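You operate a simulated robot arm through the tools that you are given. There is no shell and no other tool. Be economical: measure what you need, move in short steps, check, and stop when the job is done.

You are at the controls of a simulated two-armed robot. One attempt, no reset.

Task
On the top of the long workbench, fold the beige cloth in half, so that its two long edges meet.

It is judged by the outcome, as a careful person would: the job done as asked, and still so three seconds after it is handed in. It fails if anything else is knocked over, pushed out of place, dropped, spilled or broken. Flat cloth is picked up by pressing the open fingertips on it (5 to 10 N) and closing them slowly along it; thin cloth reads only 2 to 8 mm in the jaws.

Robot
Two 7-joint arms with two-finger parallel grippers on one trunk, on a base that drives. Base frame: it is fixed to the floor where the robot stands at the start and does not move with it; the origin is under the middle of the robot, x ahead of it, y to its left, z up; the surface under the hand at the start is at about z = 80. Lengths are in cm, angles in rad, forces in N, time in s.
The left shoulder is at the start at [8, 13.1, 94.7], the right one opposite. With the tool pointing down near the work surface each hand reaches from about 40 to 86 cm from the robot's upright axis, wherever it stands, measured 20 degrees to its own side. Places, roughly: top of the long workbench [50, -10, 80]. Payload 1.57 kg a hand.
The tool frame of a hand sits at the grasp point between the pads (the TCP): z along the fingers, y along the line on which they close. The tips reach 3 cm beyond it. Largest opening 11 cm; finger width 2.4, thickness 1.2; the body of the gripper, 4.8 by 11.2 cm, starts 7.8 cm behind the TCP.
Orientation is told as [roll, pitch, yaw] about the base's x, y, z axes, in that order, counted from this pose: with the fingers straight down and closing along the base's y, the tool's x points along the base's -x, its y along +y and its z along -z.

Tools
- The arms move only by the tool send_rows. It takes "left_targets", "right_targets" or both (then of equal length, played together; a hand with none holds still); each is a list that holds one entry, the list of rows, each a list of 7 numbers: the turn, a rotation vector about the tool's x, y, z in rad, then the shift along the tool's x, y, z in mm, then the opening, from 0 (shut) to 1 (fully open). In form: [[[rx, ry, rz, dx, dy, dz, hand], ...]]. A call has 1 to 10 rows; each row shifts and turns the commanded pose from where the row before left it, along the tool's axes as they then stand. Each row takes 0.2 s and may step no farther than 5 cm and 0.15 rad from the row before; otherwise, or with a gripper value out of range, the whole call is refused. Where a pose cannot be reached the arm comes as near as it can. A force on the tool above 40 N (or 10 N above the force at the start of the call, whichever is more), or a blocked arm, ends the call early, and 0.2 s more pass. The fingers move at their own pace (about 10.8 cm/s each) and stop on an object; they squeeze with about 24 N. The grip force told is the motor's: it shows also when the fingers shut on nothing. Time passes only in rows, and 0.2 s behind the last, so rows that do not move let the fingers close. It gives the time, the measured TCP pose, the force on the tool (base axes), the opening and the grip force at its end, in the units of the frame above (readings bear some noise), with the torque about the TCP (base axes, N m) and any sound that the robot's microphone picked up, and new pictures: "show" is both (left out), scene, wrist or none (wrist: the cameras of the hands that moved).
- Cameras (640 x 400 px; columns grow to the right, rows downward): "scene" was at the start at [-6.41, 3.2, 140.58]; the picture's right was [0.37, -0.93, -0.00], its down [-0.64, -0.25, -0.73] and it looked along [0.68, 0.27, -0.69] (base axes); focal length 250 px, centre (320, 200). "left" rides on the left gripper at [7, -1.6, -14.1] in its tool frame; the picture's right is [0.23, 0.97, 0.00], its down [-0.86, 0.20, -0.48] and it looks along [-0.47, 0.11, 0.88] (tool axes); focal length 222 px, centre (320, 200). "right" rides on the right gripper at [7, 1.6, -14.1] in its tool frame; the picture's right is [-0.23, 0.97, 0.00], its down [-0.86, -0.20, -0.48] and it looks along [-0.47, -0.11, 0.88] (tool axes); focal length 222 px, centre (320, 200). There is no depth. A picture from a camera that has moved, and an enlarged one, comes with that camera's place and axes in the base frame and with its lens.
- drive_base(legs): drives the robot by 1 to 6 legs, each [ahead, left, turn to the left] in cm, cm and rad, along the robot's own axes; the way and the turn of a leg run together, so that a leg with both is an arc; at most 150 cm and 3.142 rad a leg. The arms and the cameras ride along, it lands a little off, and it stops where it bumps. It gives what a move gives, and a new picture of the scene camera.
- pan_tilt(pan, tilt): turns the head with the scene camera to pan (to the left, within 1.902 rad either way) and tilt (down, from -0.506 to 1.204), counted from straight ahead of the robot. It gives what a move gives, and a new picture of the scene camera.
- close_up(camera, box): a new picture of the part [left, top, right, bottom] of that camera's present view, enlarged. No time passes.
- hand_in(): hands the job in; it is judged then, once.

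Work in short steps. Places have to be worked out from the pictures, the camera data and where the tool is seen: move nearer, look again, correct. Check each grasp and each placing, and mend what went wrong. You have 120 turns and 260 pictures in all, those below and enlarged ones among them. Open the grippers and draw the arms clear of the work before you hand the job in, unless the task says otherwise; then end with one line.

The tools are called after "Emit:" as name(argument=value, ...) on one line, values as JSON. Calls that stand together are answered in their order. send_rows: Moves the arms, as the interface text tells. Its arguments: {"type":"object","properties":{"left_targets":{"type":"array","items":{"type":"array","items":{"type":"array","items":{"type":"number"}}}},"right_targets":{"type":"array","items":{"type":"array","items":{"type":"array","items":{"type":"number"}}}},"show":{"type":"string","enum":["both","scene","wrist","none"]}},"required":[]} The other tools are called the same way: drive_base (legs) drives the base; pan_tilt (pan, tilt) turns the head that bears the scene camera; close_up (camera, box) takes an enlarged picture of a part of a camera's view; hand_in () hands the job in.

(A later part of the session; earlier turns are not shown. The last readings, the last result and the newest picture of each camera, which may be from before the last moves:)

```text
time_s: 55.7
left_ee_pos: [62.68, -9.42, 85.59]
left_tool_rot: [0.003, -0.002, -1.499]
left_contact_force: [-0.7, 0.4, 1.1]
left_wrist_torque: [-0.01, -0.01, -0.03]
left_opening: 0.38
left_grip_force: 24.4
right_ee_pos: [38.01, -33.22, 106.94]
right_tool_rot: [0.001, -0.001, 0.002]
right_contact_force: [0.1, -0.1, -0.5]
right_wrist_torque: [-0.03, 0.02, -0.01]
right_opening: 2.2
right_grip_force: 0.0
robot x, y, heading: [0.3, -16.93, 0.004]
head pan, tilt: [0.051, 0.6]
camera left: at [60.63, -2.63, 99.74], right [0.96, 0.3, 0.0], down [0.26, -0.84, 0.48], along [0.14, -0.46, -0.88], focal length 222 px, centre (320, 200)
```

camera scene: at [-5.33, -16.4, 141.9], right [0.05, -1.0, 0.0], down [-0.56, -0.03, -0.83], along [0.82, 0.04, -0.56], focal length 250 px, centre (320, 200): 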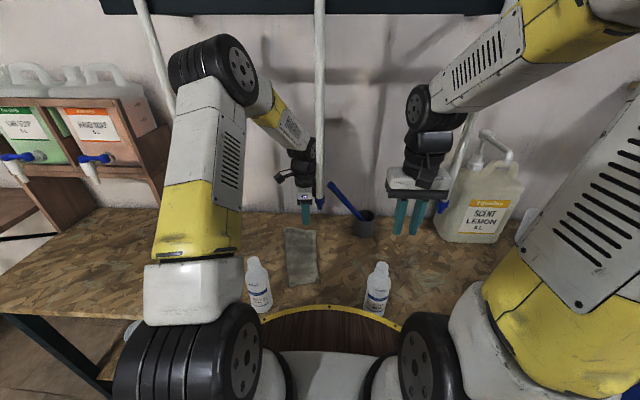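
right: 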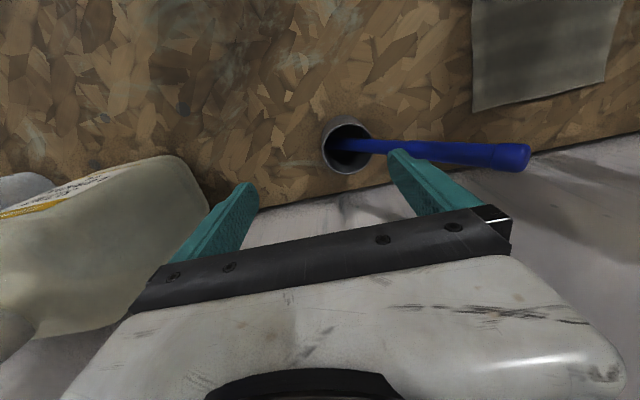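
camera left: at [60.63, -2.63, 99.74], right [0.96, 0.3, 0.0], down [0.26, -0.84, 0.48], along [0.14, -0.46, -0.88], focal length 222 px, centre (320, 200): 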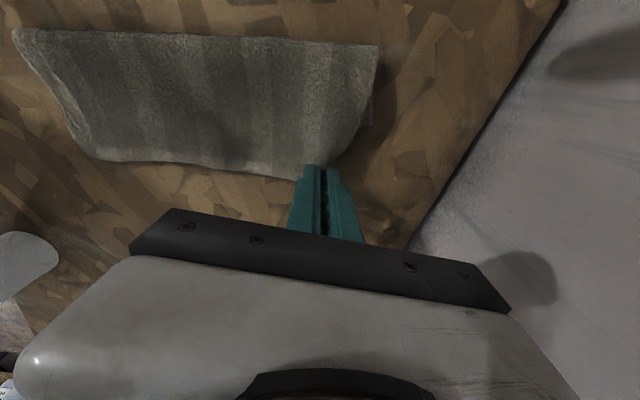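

The corner is held. I lift it up and left to uncover the bottom layer and see where its corner lies.

Emit:
send_rows(left_targets=[[[0, 0, 0, 15, 0, -20, 0.0], [0, 0, 0, 20, 0, -20, 0.0], [0, 0, 0, 20, 0, -15, 0.0], [0, 0, 0, 20, 0, 0, 0.0], [0, 0, 0, 15, 0, 0, 0.0]]], show="both")

Emit:
close_up(camera="scene", box=[260, 205, 340, 290])

```text
time_s: 56.9
left_ee_pos: [62.1, -0.58, 91.33]
left_tool_rot: [0.004, 0.001, -1.498]
left_contact_force: [-0.3, -0.5, 0.7]
left_wrist_torque: [0.01, -0.01, 0.01]
left_opening: 0.39
left_grip_force: 24.4
right_ee_pos: [37.93, -33.18, 106.84]
right_tool_rot: [0.0, 0.0, 0.001]
right_contact_force: [-0.6, 0.1, -0.4]
right_wrist_torque: [0.01, -0.02, 0.03]
right_opening: 2.21
right_grip_force: 0.1
robot x, y, heading: [-0.15, -16.88, 0.003]
head pan, tilt: [0.051, 0.6]
camera scene: at [-5.3, -16.43, 141.9], right [0.05, -1.0, 0.0], down [-0.56, -0.03, -0.82], along [0.82, 0.04, -0.57], focal length 250 px, centre (320, 200)
camera left: at [59.93, 6.32, 105.37], right [0.95, 0.3, 0.01], down [0.26, -0.84, 0.48], along [0.15, -0.46, -0.88], focal length 222 px, centre (320, 200)
```

scene: 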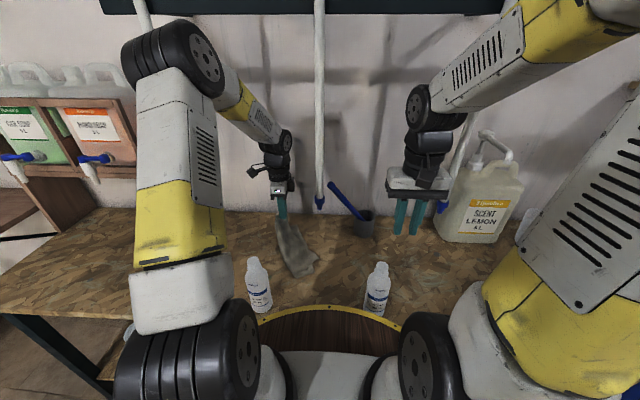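
left: 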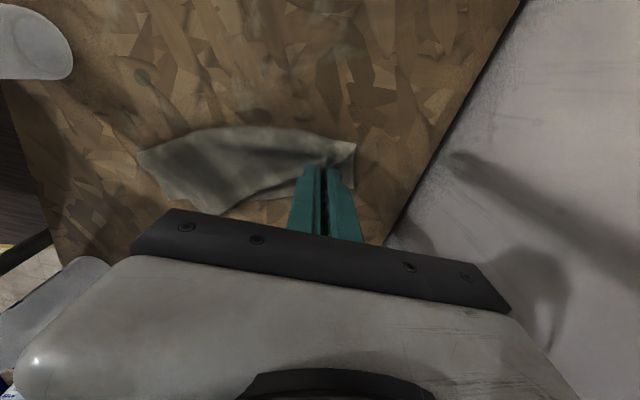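

```text
4.71 times, centred on (300, 248) of scene
camera zoom: at [-5.3, -16.43, 141.9], right [0.05, -1.0, 0.0], down [-0.56, -0.03, -0.82], along [0.82, 0.04, -0.57], focal length 1178 px, centre (414, -24)
```

zoom: 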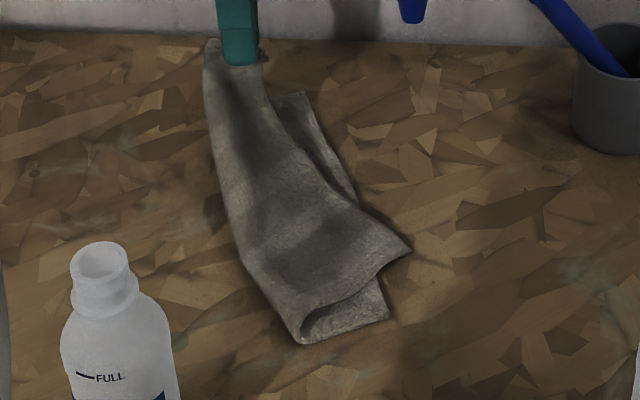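

The bottom's far-right corner is at (66.6, −4.0) and its near-right at (45, −12.4). I lay the held corner onto the far one (grip point to about (63.8, −3.2)) and release.

Emit:
send_rows(left_targets=[[[0, 0, 0, -13, 10, 20, 0.0], [0, 0, 0, -15, 9, 25, 0.0], [0, 0, 0, 0, 0, 15, 0.0], [0, 0, 0, 0, 0, 9, 0.0], [0, 0, 0, 0, 0, 0, 0.05], [0, 0, 0, 0, 0, 0, 0.1], [0, 0, 0, 0, 0, 0, 0.14], [0, 0, 0, 0, 0, -20, 0.14], [0, 0, 0, 0, 0, -40, 0.14], [0, 0, 0, 40, 0, -40, 0.14]]], show="wrist")

Emit:
close_up(camera="scene", box=[260, 205, 340, 290])

```text
refused: row 10 steps farther than a row can; nothing moved
```

```text
4.71 times, centred on (300, 248) of scene
camera zoom: at [-5.3, -16.43, 141.9], right [0.05, -1.0, 0.0], down [-0.56, -0.03, -0.82], along [0.82, 0.04, -0.57], focal length 1178 px, centre (414, -24)
```

zoom: 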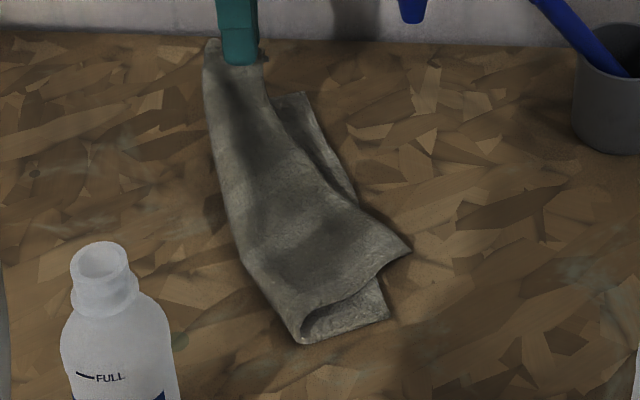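

The last step was too long, so the call was refused. I repeat it with a shorter step.

Emit:
send_rows(left_targets=[[[0, 0, 0, -13, 10, 20, 0.0], [0, 0, 0, -15, 9, 25, 0.0], [0, 0, 0, 0, 0, 15, 0.0], [0, 0, 0, 0, 0, 9, 0.0], [0, 0, 0, 0, 0, 0, 0.05], [0, 0, 0, 0, 0, 0, 0.1], [0, 0, 0, 0, 0, 0, 0.14], [0, 0, 0, 0, 0, -20, 0.14], [0, 0, 0, 0, 0, -40, 0.14], [0, 0, 0, 30, 0, -35, 0.14]]], show="wrist")

Emit:
close_up(camera="scene", box=[260, 205, 340, 290])

```text
time_s: 59.1
left_ee_pos: [63.91, -0.06, 93.78]
left_tool_rot: [0.006, 0.0, -1.5]
left_contact_force: [0.0, 0.3, 0.0]
left_wrist_torque: [0.07, 0.02, -0.01]
left_opening: 1.54
left_grip_force: 0.0
right_ee_pos: [38.0, -33.23, 106.94]
right_tool_rot: [0.002, 0.001, 0.0]
right_contact_force: [0.8, -0.5, 0.4]
right_wrist_torque: [0.02, 0.04, -0.01]
right_opening: 2.2
right_grip_force: 0.1
robot x, y, heading: [0.14, -16.9, 0.006]
head pan, tilt: [0.051, 0.6]
camera left: at [61.75, 6.75, 107.84], right [0.96, 0.3, 0.0], down [0.26, -0.84, 0.48], along [0.15, -0.46, -0.88], focal length 222 px, centre (320, 200)
```

left: 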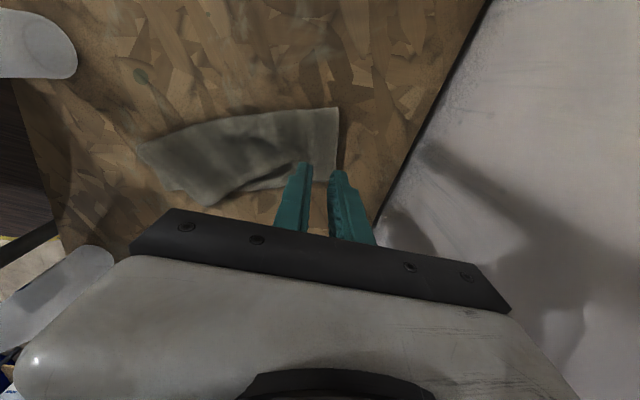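

```text
4.71 times, centred on (300, 248) of scene
camera zoom: at [-5.28, -16.44, 141.9], right [0.05, -1.0, 0.0], down [-0.56, -0.03, -0.82], along [0.82, 0.04, -0.57], focal length 1178 px, centre (414, -24)
```

zoom: 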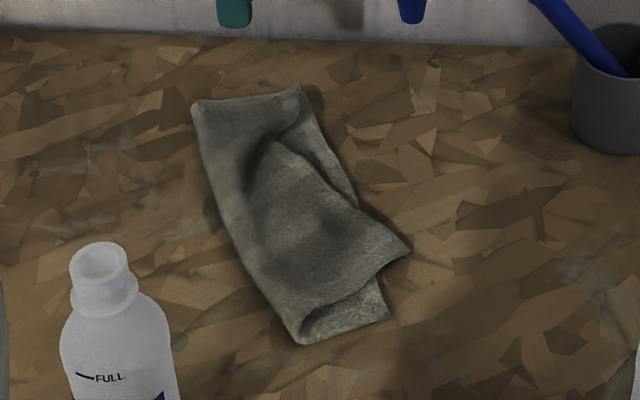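

The far end now matches well (8.7 cm wide). The near top corner has pulled to about (49.9, −13.8) and should go to (45, −12.4). I come in with the gripper tilted, wrist leaning left away from rod 2, and fingers closing along x.

Emit:
send_rows(left_targets=[[[0, 0, 0, -7.7, -33, -5, 0.25], [0, 0, 0, -7.7, -33, -5, 0.25], [0, 0, 0, -7.7, -33, -5, 0.25], [0, 0, 0, -7.7, -33, -5, 0.25], [0, -0.1, 0, 0, 0, 0, 0.25], [0, -0.1, 0, 0, 0, 0, 0.25], [0, -0.1, 0, 0, 0, 0, 0.25]]], show="both")

```text
time_s: 60.7
left_ee_pos: [51.0, -4.17, 95.81]
left_tool_rot: [0.006, -0.302, -1.502]
left_contact_force: [-0.1, 0.0, -0.3]
left_wrist_torque: [0.09, -0.04, 0.04]
left_opening: 2.72
left_grip_force: 0.1
right_ee_pos: [37.98, -33.22, 106.95]
right_tool_rot: [-0.001, -0.001, 0.001]
right_contact_force: [0.5, 0.0, 0.0]
right_wrist_torque: [0.03, -0.01, 0.01]
right_opening: 2.18
right_grip_force: 0.1
robot x, y, heading: [0.09, -17.08, -0.004]
head pan, tilt: [0.051, 0.6]
camera scene: at [-5.31, -16.44, 141.9], right [0.05, -1.0, 0.0], down [-0.56, -0.03, -0.82], along [0.82, 0.04, -0.57], focal length 250 px, centre (320, 200)
camera left: at [48.58, 6.61, 107.15], right [0.96, 0.29, -0.06], down [0.24, -0.66, 0.71], along [0.16, -0.7, -0.7], focal length 222 px, centre (320, 200)
```

scene: 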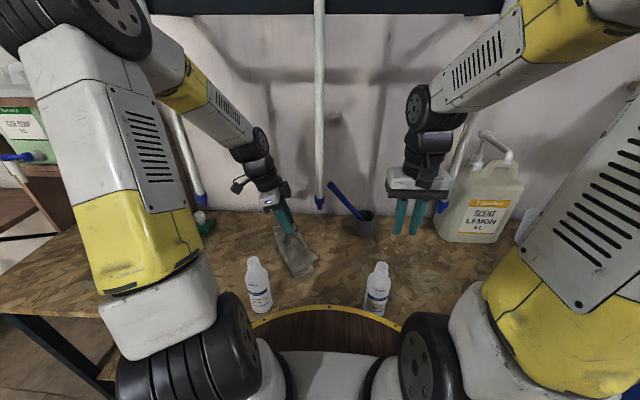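
left: 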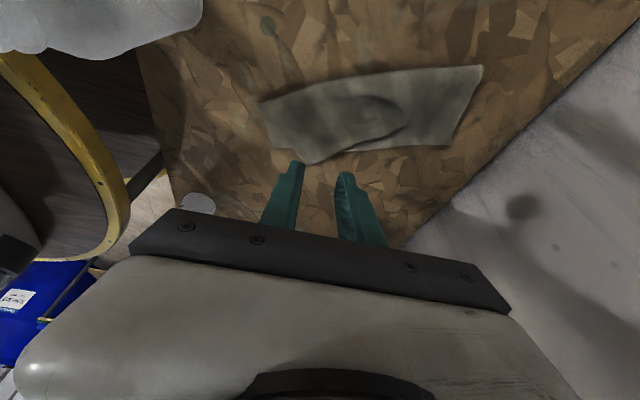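

I take a close-up for the exact corner position.

Emit:
close_up(camera="left", box=[240, 50, 500, 210])

```text
2.46 times, centred on (370, 130) of left
camera zoom: at [48.58, 6.61, 107.15], right [0.96, 0.29, -0.06], down [0.24, -0.66, 0.71], along [0.16, -0.7, -0.7], focal length 547 px, centre (197, 372)
```

zoom: 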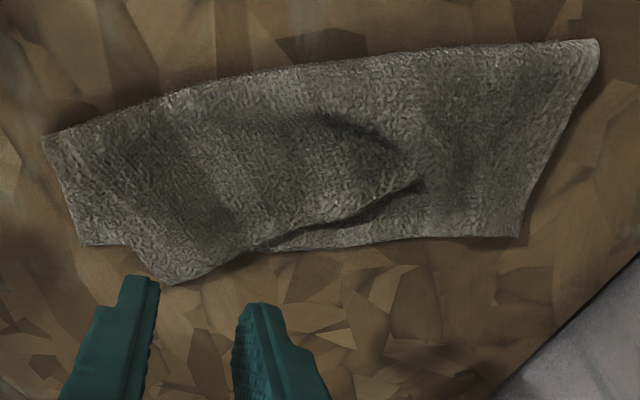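

Top corner at (50.7, −13.4), bottom near corner at (45.4, −12.8). I move to (50.7, −11.9) just above the cloth.

Emit:
send_rows(left_targets=[[[0, 0, 0, -11, -2.1, 29, 0.18], [0, 0, 0, -11, -2.1, 29, 0.18], [0, 0, 0, -11, -2.1, 29, 0.18], [0, 0, 0, -11, -2.1, 29, 0.18]]], show="both")

Emit:
close_up(camera="left", box=[200, 60, 460, 220])

```text
time_s: 61.7
left_ee_pos: [50.88, -11.75, 86.08]
left_tool_rot: [0.007, -0.302, -1.501]
left_contact_force: [-0.2, -0.6, -0.3]
left_wrist_torque: [-0.04, -0.02, -0.01]
left_opening: 1.98
left_grip_force: 0.0
right_ee_pos: [37.89, -33.21, 106.93]
right_tool_rot: [-0.001, 0.0, 0.002]
right_contact_force: [-0.2, 0.4, 0.9]
right_wrist_torque: [0.0, -0.05, 0.02]
right_opening: 2.2
right_grip_force: 0.1
robot x, y, heading: [-0.14, -17.13, -0.001]
head pan, tilt: [0.051, 0.6]
camera scene: at [-5.33, -16.4, 141.9], right [0.05, -1.0, 0.0], down [-0.56, -0.03, -0.83], along [0.82, 0.04, -0.56], focal length 250 px, centre (320, 200)
camera left: at [48.38, -1.1, 97.35], right [0.96, 0.29, -0.06], down [0.24, -0.66, 0.71], along [0.16, -0.7, -0.7], focal length 222 px, centre (320, 200)
```

scene: 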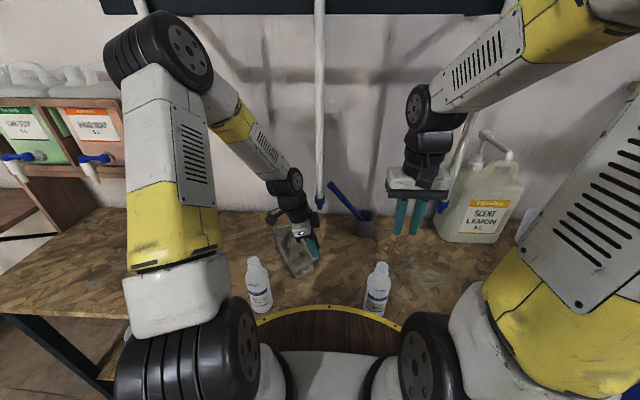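
left: 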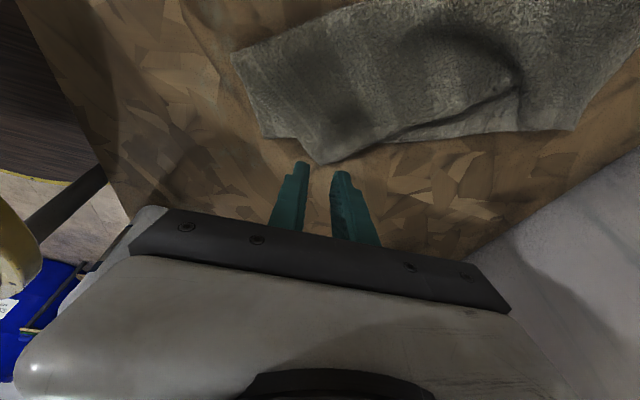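

```text
2.46 times, centred on (330, 140) of left
camera zoom: at [48.38, -1.1, 97.35], right [0.96, 0.29, -0.06], down [0.24, -0.66, 0.71], along [0.16, -0.7, -0.7], focal length 547 px, centre (295, 348)
```

zoom: 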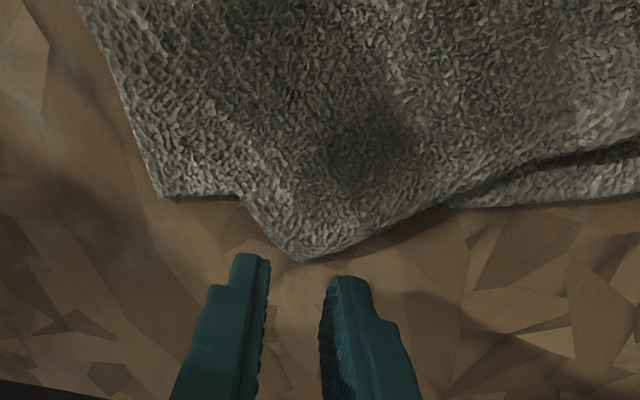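

The tips will land about 2 cm inside the corner. I go straight down to contact.

Emit:
send_rows(left_targets=[[[0, 0, 0, 4.5, 0, 14.3, 0.18], [0, 0, 0, 2.4, 0, 7.6, 0.18], [0, 0, 0, 0.9, 0, 2.9, 0.18], [0, 0, 0, 0.3, 0, 1, 0.18]]], show="wrist")

```text
time_s: 62.7
left_ee_pos: [50.77, -11.81, 83.41]
left_tool_rot: [0.009, -0.298, -1.502]
left_contact_force: [-6.0, 4.0, 31.0]
left_wrist_torque: [0.23, 0.29, -0.01]
left_opening: 1.98
left_grip_force: 0.1
right_ee_pos: [37.85, -33.15, 106.99]
right_tool_rot: [0.0, 0.0, 0.003]
right_contact_force: [0.3, -0.3, 0.3]
right_wrist_torque: [0.0, 0.04, -0.01]
right_opening: 2.19
right_grip_force: 0.1
robot x, y, heading: [-0.28, -17.05, -0.0]
head pan, tilt: [0.051, 0.6]
camera left: at [48.36, -1.09, 94.76], right [0.96, 0.29, -0.06], down [0.24, -0.66, 0.71], along [0.16, -0.7, -0.7], focal length 222 px, centre (320, 200)
```

left: 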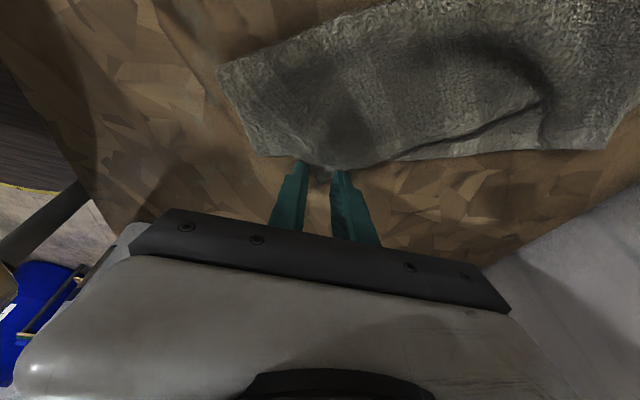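

31 N is too much, so I ease off a bit, then close slowly and lift.

Emit:
send_rows(left_targets=[[[0, 0, 0, -0.2, 0, -0.8, 0.17], [0, 0, 0, 0, 0, 0, 0.15], [0, 0, 0, 0, 0, 0, 0.12], [0, 0, 0, 0, 0, 0, 0.09], [0, 0, 0, 0, 0, 0, 0.06], [0, 0, 0, 0, 0, 0, 0.03], [0, 0, 0, 0, 0, 0, 0.0], [0, 0, 0, 0, 0, 0, 0.0], [0, 0, 0, -2, 0, -10, 0.0], [0, 0, 0, 0, 0, -10, 0.0]]], show="wrist")

```text
time_s: 64.9
left_ee_pos: [50.68, -11.35, 85.37]
left_tool_rot: [0.003, -0.299, -1.502]
left_contact_force: [-0.7, 0.3, 0.3]
left_wrist_torque: [-0.02, 0.0, -0.02]
left_opening: 0.01
left_grip_force: 21.3
right_ee_pos: [37.98, -33.23, 106.99]
right_tool_rot: [-0.001, -0.001, 0.001]
right_contact_force: [-0.9, 0.5, 0.6]
right_wrist_torque: [0.02, 0.01, 0.0]
right_opening: 2.21
right_grip_force: 0.0
robot x, y, heading: [-0.26, -16.8, 0.001]
head pan, tilt: [0.051, 0.6]
camera left: at [48.28, -0.74, 96.7], right [0.96, 0.29, -0.06], down [0.24, -0.66, 0.71], along [0.16, -0.7, -0.7], focal length 222 px, centre (320, 200)
```

left: 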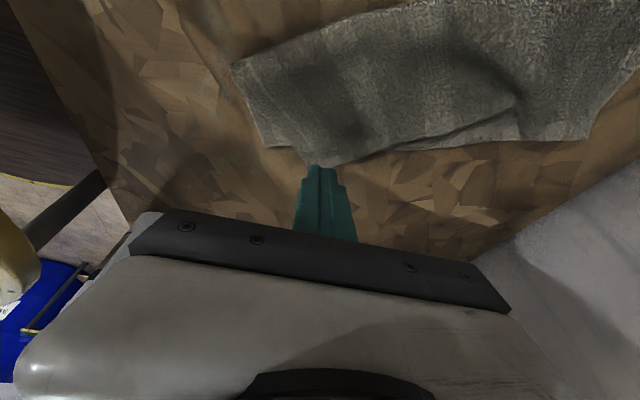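

That grip slipped out because I had eased off too far. I reopen a little further inside and press again, aiming for about 10 N.

Emit:
send_rows(left_targets=[[[0, 0, 0, 2, 0, -3, 0.2], [0, 0, 0, 0, 0, 0, 0.2], [0, 0, 0, 4.5, 0, 14.3, 0.2], [0, 0, 0, 1.8, 0, 5.7, 0.2], [0, 0, 0, 0.3, 0, 1.0, 0.2]]], show="wrist")

```text
time_s: 66.1
left_ee_pos: [50.86, -11.1, 83.5]
left_tool_rot: [0.011, -0.302, -1.502]
left_contact_force: [-2.7, 4.8, 38.3]
left_wrist_torque: [0.17, 0.62, -0.02]
left_opening: 2.22
left_grip_force: 0.4
right_ee_pos: [37.8, -33.26, 106.95]
right_tool_rot: [-0.001, 0.001, 0.002]
right_contact_force: [0.2, -0.1, 0.2]
right_wrist_torque: [-0.01, 0.03, -0.01]
right_opening: 2.2
right_grip_force: 0.0
robot x, y, heading: [-0.17, -17.12, 0.002]
head pan, tilt: [0.051, 0.6]
camera left: at [48.34, -0.42, 94.85], right [0.96, 0.29, -0.06], down [0.24, -0.66, 0.71], along [0.17, -0.7, -0.7], focal length 222 px, centre (320, 200)
```

left: 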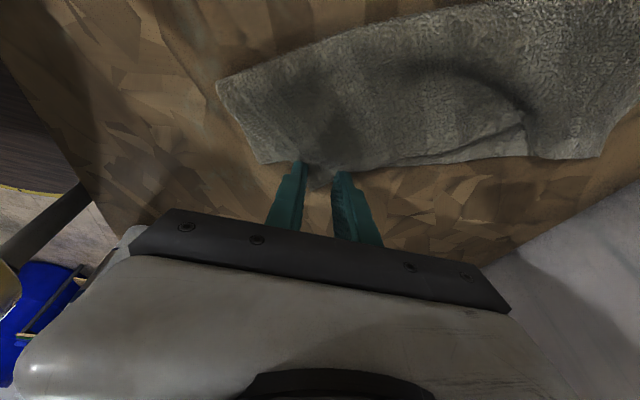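

I ease off in tiny steps to reach about 10 N.

Emit:
send_rows(left_targets=[[[0, 0, 0, -0.12, 0, -0.38, 0.2]]], show="none")

```text
time_s: 66.5
left_ee_pos: [50.74, -11.1, 83.49]
left_tool_rot: [0.01, -0.301, -1.501]
left_contact_force: [1.5, 3.7, 38.0]
left_wrist_torque: [0.16, 0.52, -0.08]
left_opening: 2.24
left_grip_force: 0.1
right_ee_pos: [37.94, -33.22, 107.05]
right_tool_rot: [-0.001, -0.001, 0.002]
right_contact_force: [0.3, -0.3, -0.1]
right_wrist_torque: [-0.01, 0.02, 0.0]
right_opening: 2.19
right_grip_force: 0.1
robot x, y, heading: [-0.24, -17.08, 0.002]
head pan, tilt: [0.051, 0.6]
```

Emit:
send_rows(left_targets=[[[0, 0, 0, -0.3, 0, -0.9, 0.2]]], show="none")

```text
time_s: 66.9
left_ee_pos: [50.76, -11.16, 83.53]
left_tool_rot: [0.007, -0.301, -1.502]
left_contact_force: [3.9, 2.7, 29.5]
left_wrist_torque: [0.13, 0.31, -0.03]
left_opening: 2.07
left_grip_force: 0.1
right_ee_pos: [37.93, -33.23, 107.01]
right_tool_rot: [0.001, -0.001, 0.002]
right_contact_force: [-0.1, 0.0, 0.1]
right_wrist_torque: [-0.03, 0.01, 0.01]
right_opening: 2.21
right_grip_force: 0.0
robot x, y, heading: [-0.09, -17.19, 0.004]
head pan, tilt: [0.051, 0.6]
```

About 10 N per mm. I ease another 1.6 mm to roughly 13 N, then close slowly.

Emit:
send_rows(left_targets=[[[0, 0, 0, -0.5, 0, -1.55, 0.19], [0, 0, 0, 0, 0, 0, 0.17], [0, 0, 0, 0, 0, 0, 0.15], [0, 0, 0, 0, 0, 0, 0.12], [0, 0, 0, 0, 0, 0, 0.09], [0, 0, 0, 0, 0, 0, 0.06], [0, 0, 0, 0, 0, 0, 0.03], [0, 0, 0, 0, 0, 0, 0.0], [0, 0, 0, 0, 0, 0, 0.0], [0, 0, 0, 0, 0, 0, 0.0]]], show="wrist")

Emit:
close_up(camera="left", box=[200, 60, 460, 220])

```text
time_s: 69.1
left_ee_pos: [50.69, -11.09, 83.64]
left_tool_rot: [0.007, -0.3, -1.501]
left_contact_force: [-0.8, -0.6, 0.5]
left_wrist_torque: [-0.02, 0.01, 0.03]
left_opening: 0.0
left_grip_force: 21.3
right_ee_pos: [37.87, -33.31, 107.01]
right_tool_rot: [0.0, -0.001, 0.002]
right_contact_force: [0.0, 0.6, -1.7]
right_wrist_torque: [-0.02, -0.02, -0.01]
right_opening: 2.2
right_grip_force: 0.1
robot x, y, heading: [-0.15, -16.89, 0.002]
head pan, tilt: [0.051, 0.6]
camera left: at [48.36, -0.43, 95.08], right [0.96, 0.29, -0.06], down [0.24, -0.66, 0.71], along [0.16, -0.7, -0.7], focal length 222 px, centre (320, 200)
```

left: 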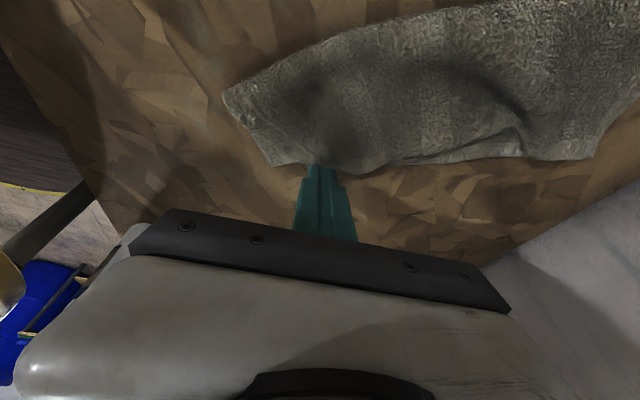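

```text
2.46 times, centred on (330, 140) of left
camera zoom: at [48.36, -0.43, 95.08], right [0.96, 0.29, -0.06], down [0.24, -0.66, 0.71], along [0.16, -0.7, -0.7], focal length 547 px, centre (295, 348)
```

zoom: 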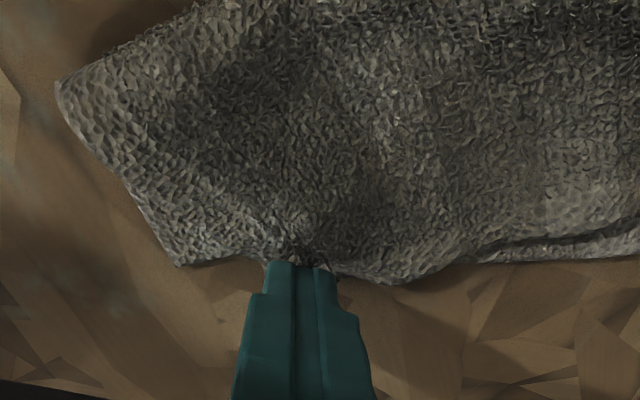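

It slipped again: tilted fingertips touch only with an edge. Rod 2 prevents a vertical gripper there, so I'll pinch both layers near the crease end of the near edge, carry the near end left into the middle of the corridor, and fix the corner there with a vertical gripper.

Emit:
send_rows(left_targets=[[[0, 0, 0, 6, 0, -20, 0.1], [0, 0, 0, 6, 0, -20, 0.2], [0, 0, 0, 6, 2, -18, 0.25], [0, 0.1, 0, 0, 0, 0, 0.25], [0, 0.1, 0, 0, 0, 0, 0.25], [0, 0, 0, 0, -28, 0, 0.25], [0, 0, 0, 0, -28, 0, 0.25]]], show="both")

Emit:
close_up(camera="scene", box=[260, 205, 340, 290])

```text
time_s: 70.7
left_ee_pos: [45.04, -8.11, 88.63]
left_tool_rot: [0.006, -0.1, -1.499]
left_contact_force: [0.0, -0.1, 0.5]
left_wrist_torque: [-0.01, -0.02, -0.03]
left_opening: 2.75
left_grip_force: 0.1
right_ee_pos: [37.98, -33.25, 106.95]
right_tool_rot: [-0.001, -0.002, 0.003]
right_contact_force: [0.7, 0.1, -0.1]
right_wrist_torque: [0.01, 0.0, -0.04]
right_opening: 2.2
right_grip_force: 0.0
robot x, y, heading: [-0.09, -17.36, 0.001]
head pan, tilt: [0.051, 0.6]
camera scene: at [-5.28, -16.41, 141.9], right [0.05, -1.0, 0.0], down [-0.56, -0.03, -0.82], along [0.82, 0.04, -0.57], focal length 250 px, centre (320, 200)
camera left: at [42.81, 0.12, 102.01], right [0.96, 0.29, -0.02], down [0.25, -0.79, 0.56], along [0.15, -0.54, -0.83], focal length 222 px, centre (320, 200)
```

scene: 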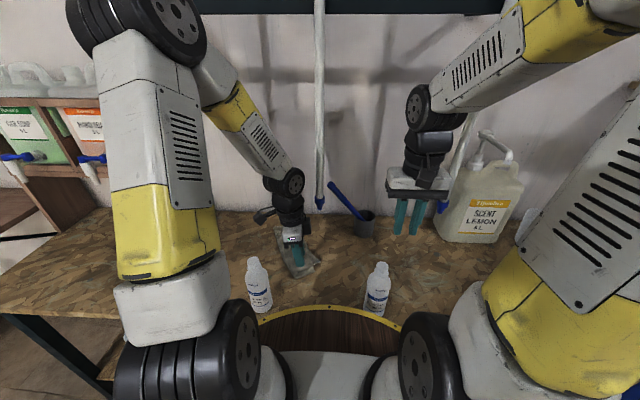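
left: 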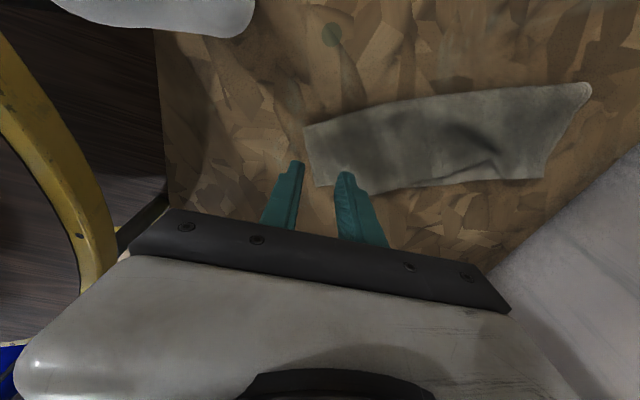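

```text
4.71 times, centred on (300, 248) of scene
camera zoom: at [-5.28, -16.41, 141.9], right [0.05, -1.0, 0.0], down [-0.56, -0.03, -0.82], along [0.82, 0.04, -0.57], focal length 1178 px, centre (414, -24)
```

zoom: 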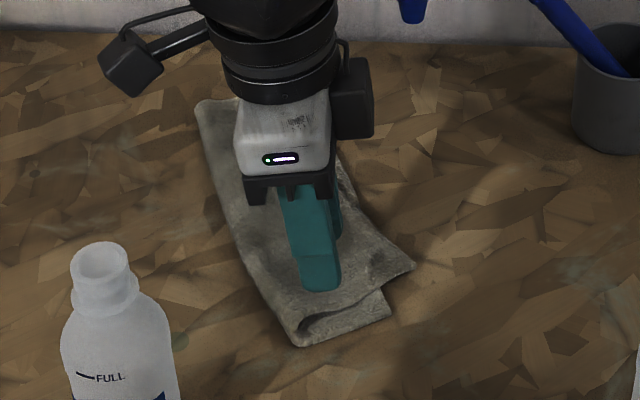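

I press the fingers on the near-edge area at (45.4, −8) over both layers.

Emit:
send_rows(left_targets=[[[0, 0, 0, 2, 4, 25, 0.25], [0, 0, 0, 2, 0, 19, 0.25], [0, 0, 0, 0, 0, 4, 0.25], [0, 0, 0, 0, 0, 2, 0.25]]], show="none")

```text
time_s: 71.7
left_ee_pos: [45.47, -8.11, 83.7]
left_tool_rot: [0.007, -0.102, -1.5]
left_contact_force: [-0.5, 0.4, 3.2]
left_wrist_torque: [0.01, -0.02, 0.0]
left_opening: 2.76
left_grip_force: 0.0
right_ee_pos: [37.94, -33.25, 106.96]
right_tool_rot: [0.0, 0.0, 0.002]
right_contact_force: [-0.6, -0.4, 0.2]
right_wrist_torque: [-0.01, 0.0, 0.0]
right_opening: 2.19
right_grip_force: 0.0
robot x, y, heading: [-0.2, -17.05, 0.003]
head pan, tilt: [0.051, 0.6]
```

3 N. I press a bit more and close slowly.

Emit:
send_rows(left_targets=[[[0, 0, 0, 0, 0, 1.5, 0.24], [0, 0, 0, 0, 0, 0, 0.21], [0, 0, 0, 0, 0, 0, 0.18], [0, 0, 0, 0, 0, 0, 0.15], [0, 0, 0, 0, 0, 0, 0.12], [0, 0, 0, 0, 0, 0, 0.09], [0, 0, 0, 0, 0, 0, 0.06], [0, 0, 0, 0, 0, 0, 0.03], [0, 0, 0, 0, 0, 0, 0.0], [0, 0, 0, 0, 0, 0, 0.0]]], show="wrist")

```text
time_s: 73.9
left_ee_pos: [45.57, -8.05, 83.56]
left_tool_rot: [0.008, -0.102, -1.498]
left_contact_force: [2.0, 0.2, 13.5]
left_wrist_torque: [0.08, -0.09, 0.01]
left_opening: 0.37
left_grip_force: 23.6
right_ee_pos: [37.87, -33.18, 107.06]
right_tool_rot: [0.0, 0.002, 0.001]
right_contact_force: [0.3, -0.9, 0.2]
right_wrist_torque: [0.01, -0.01, -0.04]
right_opening: 2.2
right_grip_force: 0.1
robot x, y, heading: [0.24, -17.09, 0.0]
head pan, tilt: [0.051, 0.6]
camera left: at [43.28, 0.06, 96.85], right [0.96, 0.29, -0.02], down [0.25, -0.79, 0.56], along [0.15, -0.54, -0.83], focal length 222 px, centre (320, 200)
```

left: 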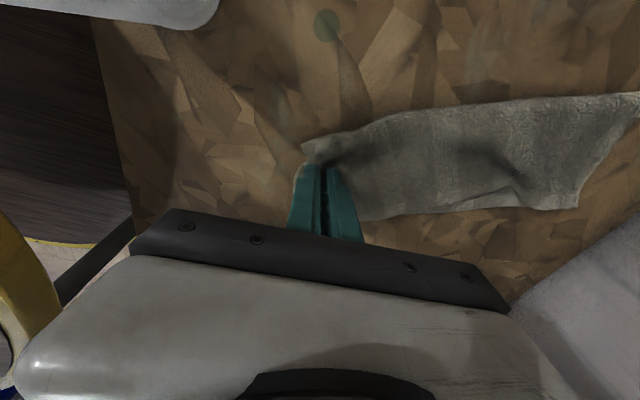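

The jaw reading suggests only the top layer is held, near its centre line, which is useful. I lift slightly, pull it left and toward me, and check.

Emit:
send_rows(left_targets=[[[0, 0, 0, 3, 0, -10, 0], [0, 0, 0, 5, -5, -8, 0], [0, 0, 0, 10, -8, 0, 0], [0, 0, 0, 10, -8, 0, 0], [0, 0, 0, 0, 0, 0, 0]]], show="both")

Emit:
close_up(camera="left", box=[240, 60, 640, 260])

Emit:
close_up(camera="scene", box=[260, 205, 340, 290])

```text
time_s: 75.1
left_ee_pos: [43.16, -5.32, 85.05]
left_tool_rot: [0.006, -0.103, -1.498]
left_contact_force: [-0.1, -0.1, 0.4]
left_wrist_torque: [0.0, -0.04, 0.02]
left_opening: 0.34
left_grip_force: 24.2
right_ee_pos: [37.83, -33.26, 107.03]
right_tool_rot: [0.002, 0.001, 0.002]
right_contact_force: [-0.3, -0.3, 1.1]
right_wrist_torque: [0.01, 0.0, -0.02]
right_opening: 2.23
right_grip_force: 0.0
robot x, y, heading: [-0.01, -17.31, 0.001]
head pan, tilt: [0.051, 0.6]
camera scene: at [-5.31, -16.42, 141.9], right [0.05, -1.0, 0.0], down [-0.56, -0.03, -0.82], along [0.82, 0.04, -0.57], focal length 250 px, centre (320, 200)
camera left: at [40.94, 2.84, 98.31], right [0.96, 0.29, -0.02], down [0.25, -0.79, 0.56], along [0.15, -0.54, -0.83], focal length 222 px, centre (320, 200)
```

scene: 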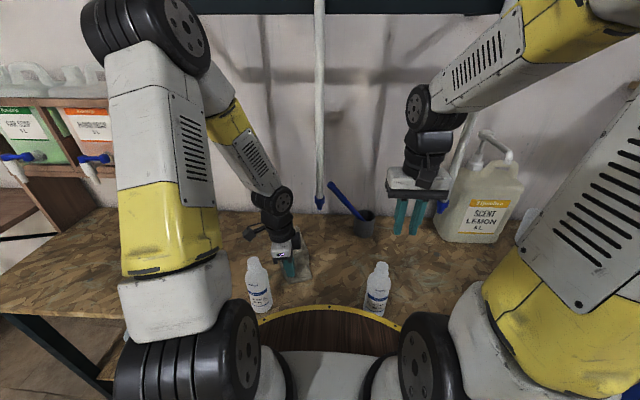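
left: 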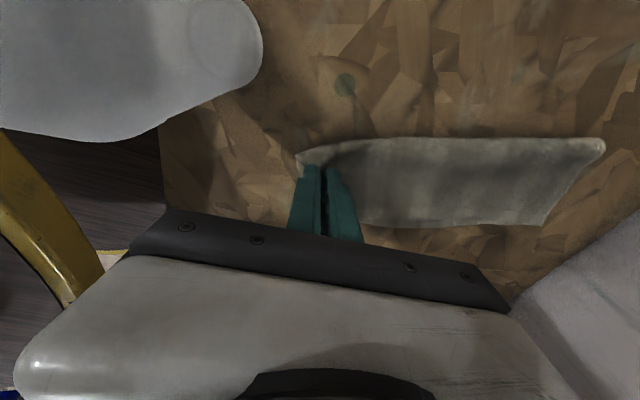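

```text
1.60 times, centred on (440, 160) of left
camera zoom: at [40.94, 2.84, 98.31], right [0.96, 0.29, -0.02], down [0.25, -0.79, 0.56], along [0.15, -0.54, -0.83], focal length 355 px, centre (128, 264)
```

zoom: 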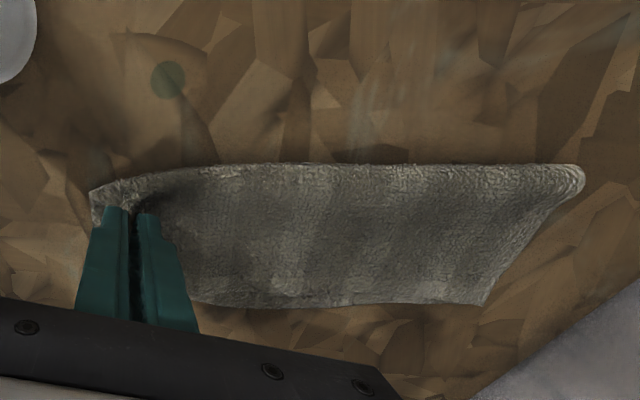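

```text
4.71 times, centred on (300, 248) of scene
camera zoom: at [-5.31, -16.42, 141.9], right [0.05, -1.0, 0.0], down [-0.56, -0.03, -0.82], along [0.82, 0.04, -0.57], focal length 1178 px, centre (414, -24)
```

zoom: 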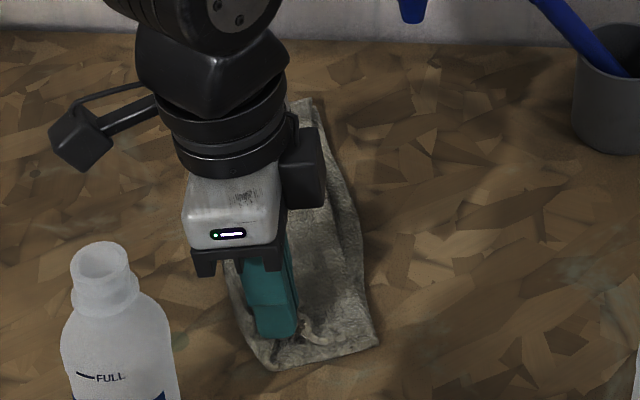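

That straightened everything nicely. I lower, release and lift away.

Emit:
send_rows(left_targets=[[[0, 0, 0, 2, -2, 8, 0], [0, 0, 0, 0, 0, 4, 0], [0, 0, 0, 0, 0, 0, 0.05], [0, 0, 0, 0, 0, 0, 0.1], [0, 0, 0, 0, 0, 0, 0.14], [0, 0, 0, 0, 0, -25, 0.14], [0, 0, 0, 0, 0, -40, 0.14], [0, 0, 0, 0, 0, -45, 0.14], [0, 0, 0, 40, 0, -20, 0.14], [0, 0, 0, 40, 0, 0, 0.14]]], show="wrist")

Emit:
close_up(camera="scene", box=[260, 205, 340, 290])

Emit:
close_up(camera="left", box=[240, 60, 540, 240])

```text
time_s: 77.3
left_ee_pos: [42.23, 3.89, 95.84]
left_tool_rot: [0.007, -0.101, -1.502]
left_contact_force: [-1.3, -0.2, -0.2]
left_wrist_torque: [0.04, 0.05, -0.03]
left_opening: 1.53
left_grip_force: 0.0
right_ee_pos: [37.93, -33.22, 107.02]
right_tool_rot: [0.0, 0.0, 0.001]
right_contact_force: [-0.6, -0.5, 0.5]
right_wrist_torque: [0.03, -0.01, -0.01]
right_opening: 2.19
right_grip_force: 0.1
robot x, y, heading: [-0.09, -17.15, 0.006]
head pan, tilt: [0.051, 0.6]
camera left: at [40.0, 12.06, 109.12], right [0.96, 0.29, -0.02], down [0.25, -0.79, 0.56], along [0.15, -0.54, -0.83], focal length 222 px, centre (320, 200)
```

left: 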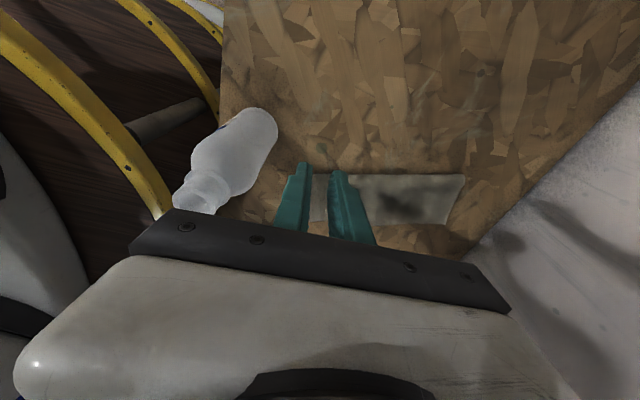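

```text
4.71 times, centred on (300, 248) of scene
camera zoom: at [-5.31, -16.45, 141.9], right [0.05, -1.0, 0.0], down [-0.56, -0.03, -0.82], along [0.82, 0.04, -0.57], focal length 1178 px, centre (414, -24)
```

zoom: 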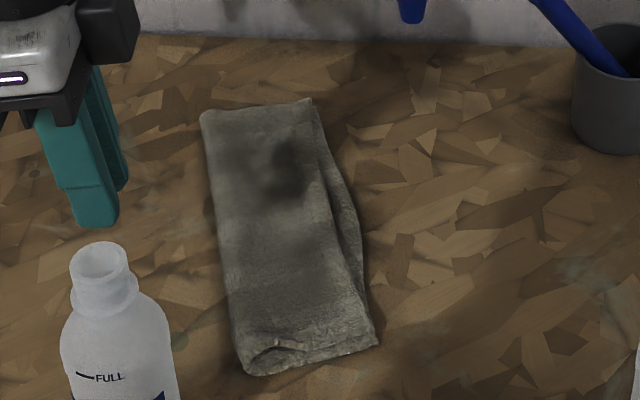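

```text
2.13 times, centred on (390, 150) of left
camera zoom: at [40.0, 12.06, 109.12], right [0.96, 0.29, -0.02], down [0.25, -0.79, 0.56], along [0.15, -0.54, -0.83], focal length 474 px, centre (171, 307)
```

zoom: 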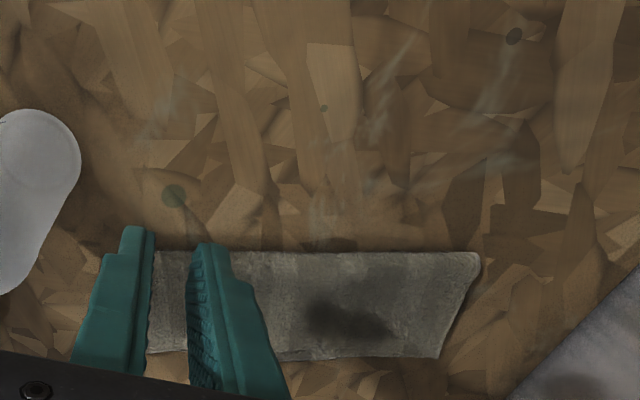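

Both corner pairs meet now. The bottom's long edge bows out a little at mid-length, so I measure that gap with a close-up.

Emit:
close_up(camera="scene", box=[280, 218, 330, 275])

```text
7.02 times, centred on (305, 246) of scene
camera zoom: at [-5.31, -16.45, 141.9], right [0.05, -1.0, 0.0], down [-0.56, -0.03, -0.82], along [0.82, 0.04, -0.57], focal length 1756 px, centre (425, -126)
```

zoom: 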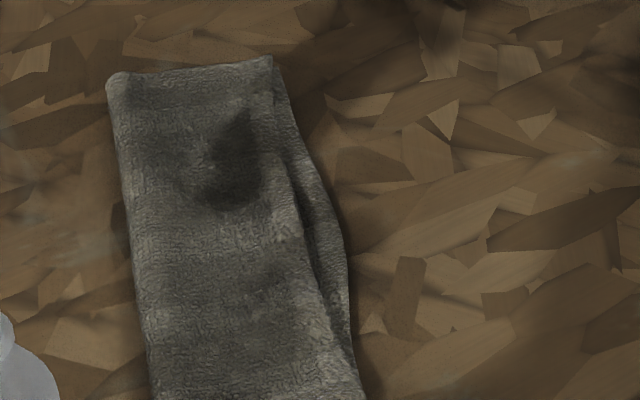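

The gap is at most about 1.7 cm near (54.7, −7.5). I'll pinch the top layer there lightly, lift a few millimetres and shift it right to meet the bottom edge.

Emit:
send_rows(left_targets=[[[0, 0.1, 0, 0, 0, 0, 0.14], [0, 0, 0, -27.6, 29.4, 10, 0.14], [0, 0, 0, -27.6, 29.4, 20, 0.14], [0, 0, 0, -27.6, 29.4, 20, 0.14], [0, 0, 0, -27.6, 29.4, 25, 0.14], [0, 0, 0, 0, 0, 0, 0.14]]], show="both")

Emit:
close_up(camera="left", box=[200, 60, 460, 220])

```text
time_s: 78.7
left_ee_pos: [54.71, -6.43, 88.6]
left_tool_rot: [0.005, -0.001, -1.499]
left_contact_force: [-0.7, 0.3, 0.0]
left_wrist_torque: [0.01, 0.05, 0.0]
left_opening: 1.54
left_grip_force: 0.0
right_ee_pos: [37.89, -33.39, 107.05]
right_tool_rot: [0.0, 0.0, 0.001]
right_contact_force: [-0.7, -0.2, -0.5]
right_wrist_torque: [0.0, -0.02, 0.01]
right_opening: 2.19
right_grip_force: 0.1
robot x, y, heading: [0.47, -17.05, 0.007]
head pan, tilt: [0.051, 0.6]
camera scene: at [-5.31, -16.42, 141.9], right [0.05, -1.0, 0.0], down [-0.56, -0.03, -0.82], along [0.82, 0.04, -0.57], focal length 250 px, centre (320, 200)
camera left: at [52.56, 0.48, 102.52], right [0.95, 0.3, 0.01], down [0.26, -0.84, 0.48], along [0.15, -0.46, -0.88], focal length 222 px, centre (320, 200)
```

scene: 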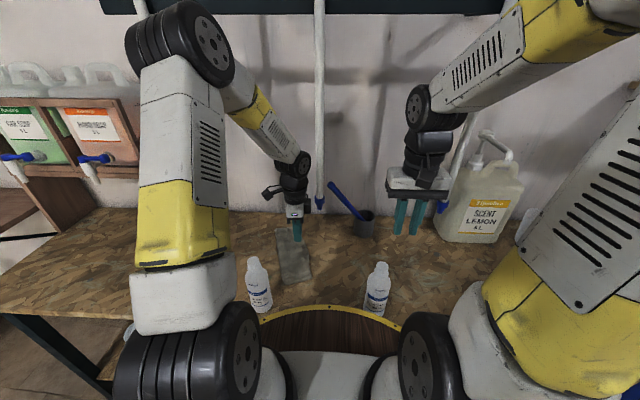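
left: 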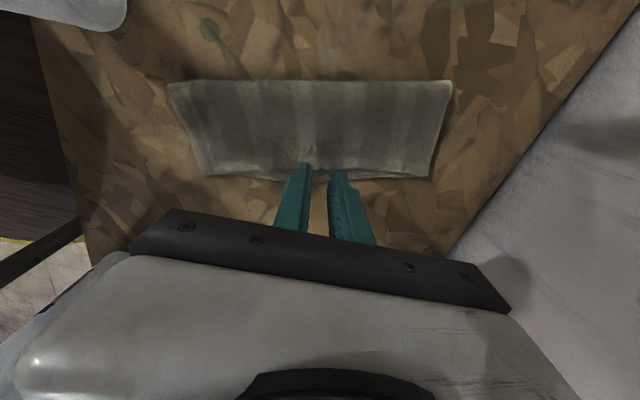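

```text
2.46 times, centred on (330, 140) of left
camera zoom: at [52.56, 0.48, 102.52], right [0.95, 0.3, 0.01], down [0.26, -0.84, 0.48], along [0.15, -0.46, -0.88], focal length 547 px, centre (295, 348)
```

zoom: 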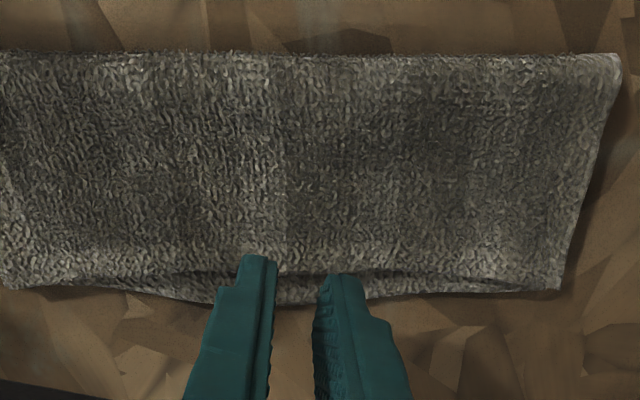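

The remaining gap is about 1.2 cm at mid-length and the corners already meet. I make one gentle pinch-and-nudge to close it.

Emit:
send_rows(left_targets=[[[0, 0, 0, 0, 0, 25, 0.14], [0, 0, 0, 0, 0, 18, 0.14], [0, 0, 0, 0, 0, 5, 0.14], [0, 0, 0, 0, 0, 2, 0.14]]], show="none")

```text
time_s: 79.7
left_ee_pos: [54.75, -6.26, 83.61]
left_tool_rot: [0.009, -0.002, -1.5]
left_contact_force: [-1.6, -1.3, 10.1]
left_wrist_torque: [-0.02, 0.09, 0.0]
left_opening: 1.51
left_grip_force: 0.0
right_ee_pos: [37.94, -33.28, 107.03]
right_tool_rot: [0.0, -0.001, 0.002]
right_contact_force: [0.2, 0.3, 0.6]
right_wrist_torque: [0.01, 0.0, -0.01]
right_opening: 2.19
right_grip_force: 0.1
robot x, y, heading: [-0.1, -17.3, 0.006]
head pan, tilt: [0.051, 0.6]
```

10 N. I close slowly, lift 4 mm and shift 12 mm to the right.

Emit:
send_rows(left_targets=[[[0, 0, 0, 0, 0, 0, 0.12], [0, 0, 0, 0, 0, 0, 0.09], [0, 0, 0, 0, 0, 0, 0.06], [0, 0, 0, 0, 0, 0, 0.03], [0, 0, 0, 0, 0, 0, 0.0], [0, 0, 0, 0, 0, 0, 0.0], [0, 0, 0, 0, 0, -5, 0.0], [0, 0, 0, -6, 0, 0, 0.0], [0, 0, 0, -7, 0, 0, 0.0]]], show="wrist")

Emit:
close_up(camera="left", box=[150, 30, 500, 220])

```text
time_s: 81.7
left_ee_pos: [54.94, -7.53, 83.95]
left_tool_rot: [0.006, 0.001, -1.502]
left_contact_force: [-0.8, 0.2, 0.6]
left_wrist_torque: [0.01, -0.04, 0.0]
left_opening: 0.0
left_grip_force: 21.4
right_ee_pos: [38.06, -33.27, 106.97]
right_tool_rot: [-0.003, 0.001, 0.0]
right_contact_force: [0.7, -0.3, 0.0]
right_wrist_torque: [-0.02, 0.0, -0.05]
right_opening: 2.21
right_grip_force: 0.1
robot x, y, heading: [-0.18, -16.9, -0.002]
head pan, tilt: [0.051, 0.6]
camera left: at [52.85, -0.68, 98.02], right [0.96, 0.3, 0.01], down [0.26, -0.84, 0.48], along [0.15, -0.46, -0.88], focal length 222 px, centre (320, 200)
```

left: 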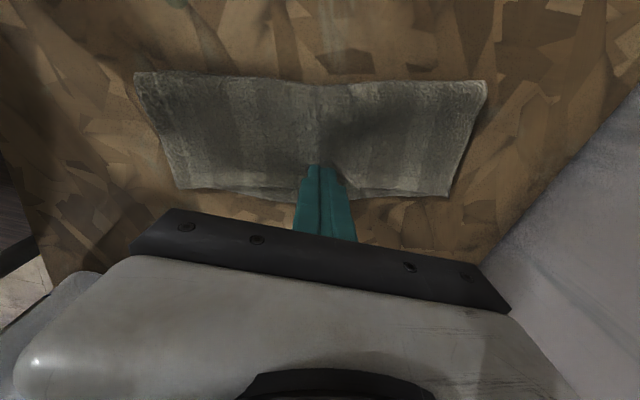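

```text
1.83 times, centred on (325, 125) of left
camera zoom: at [52.85, -0.68, 98.02], right [0.96, 0.3, 0.01], down [0.26, -0.84, 0.48], along [0.15, -0.46, -0.88], focal length 406 px, centre (311, 337)
```

zoom: 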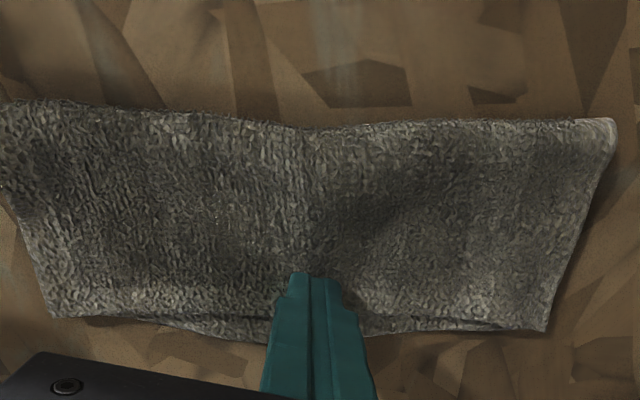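

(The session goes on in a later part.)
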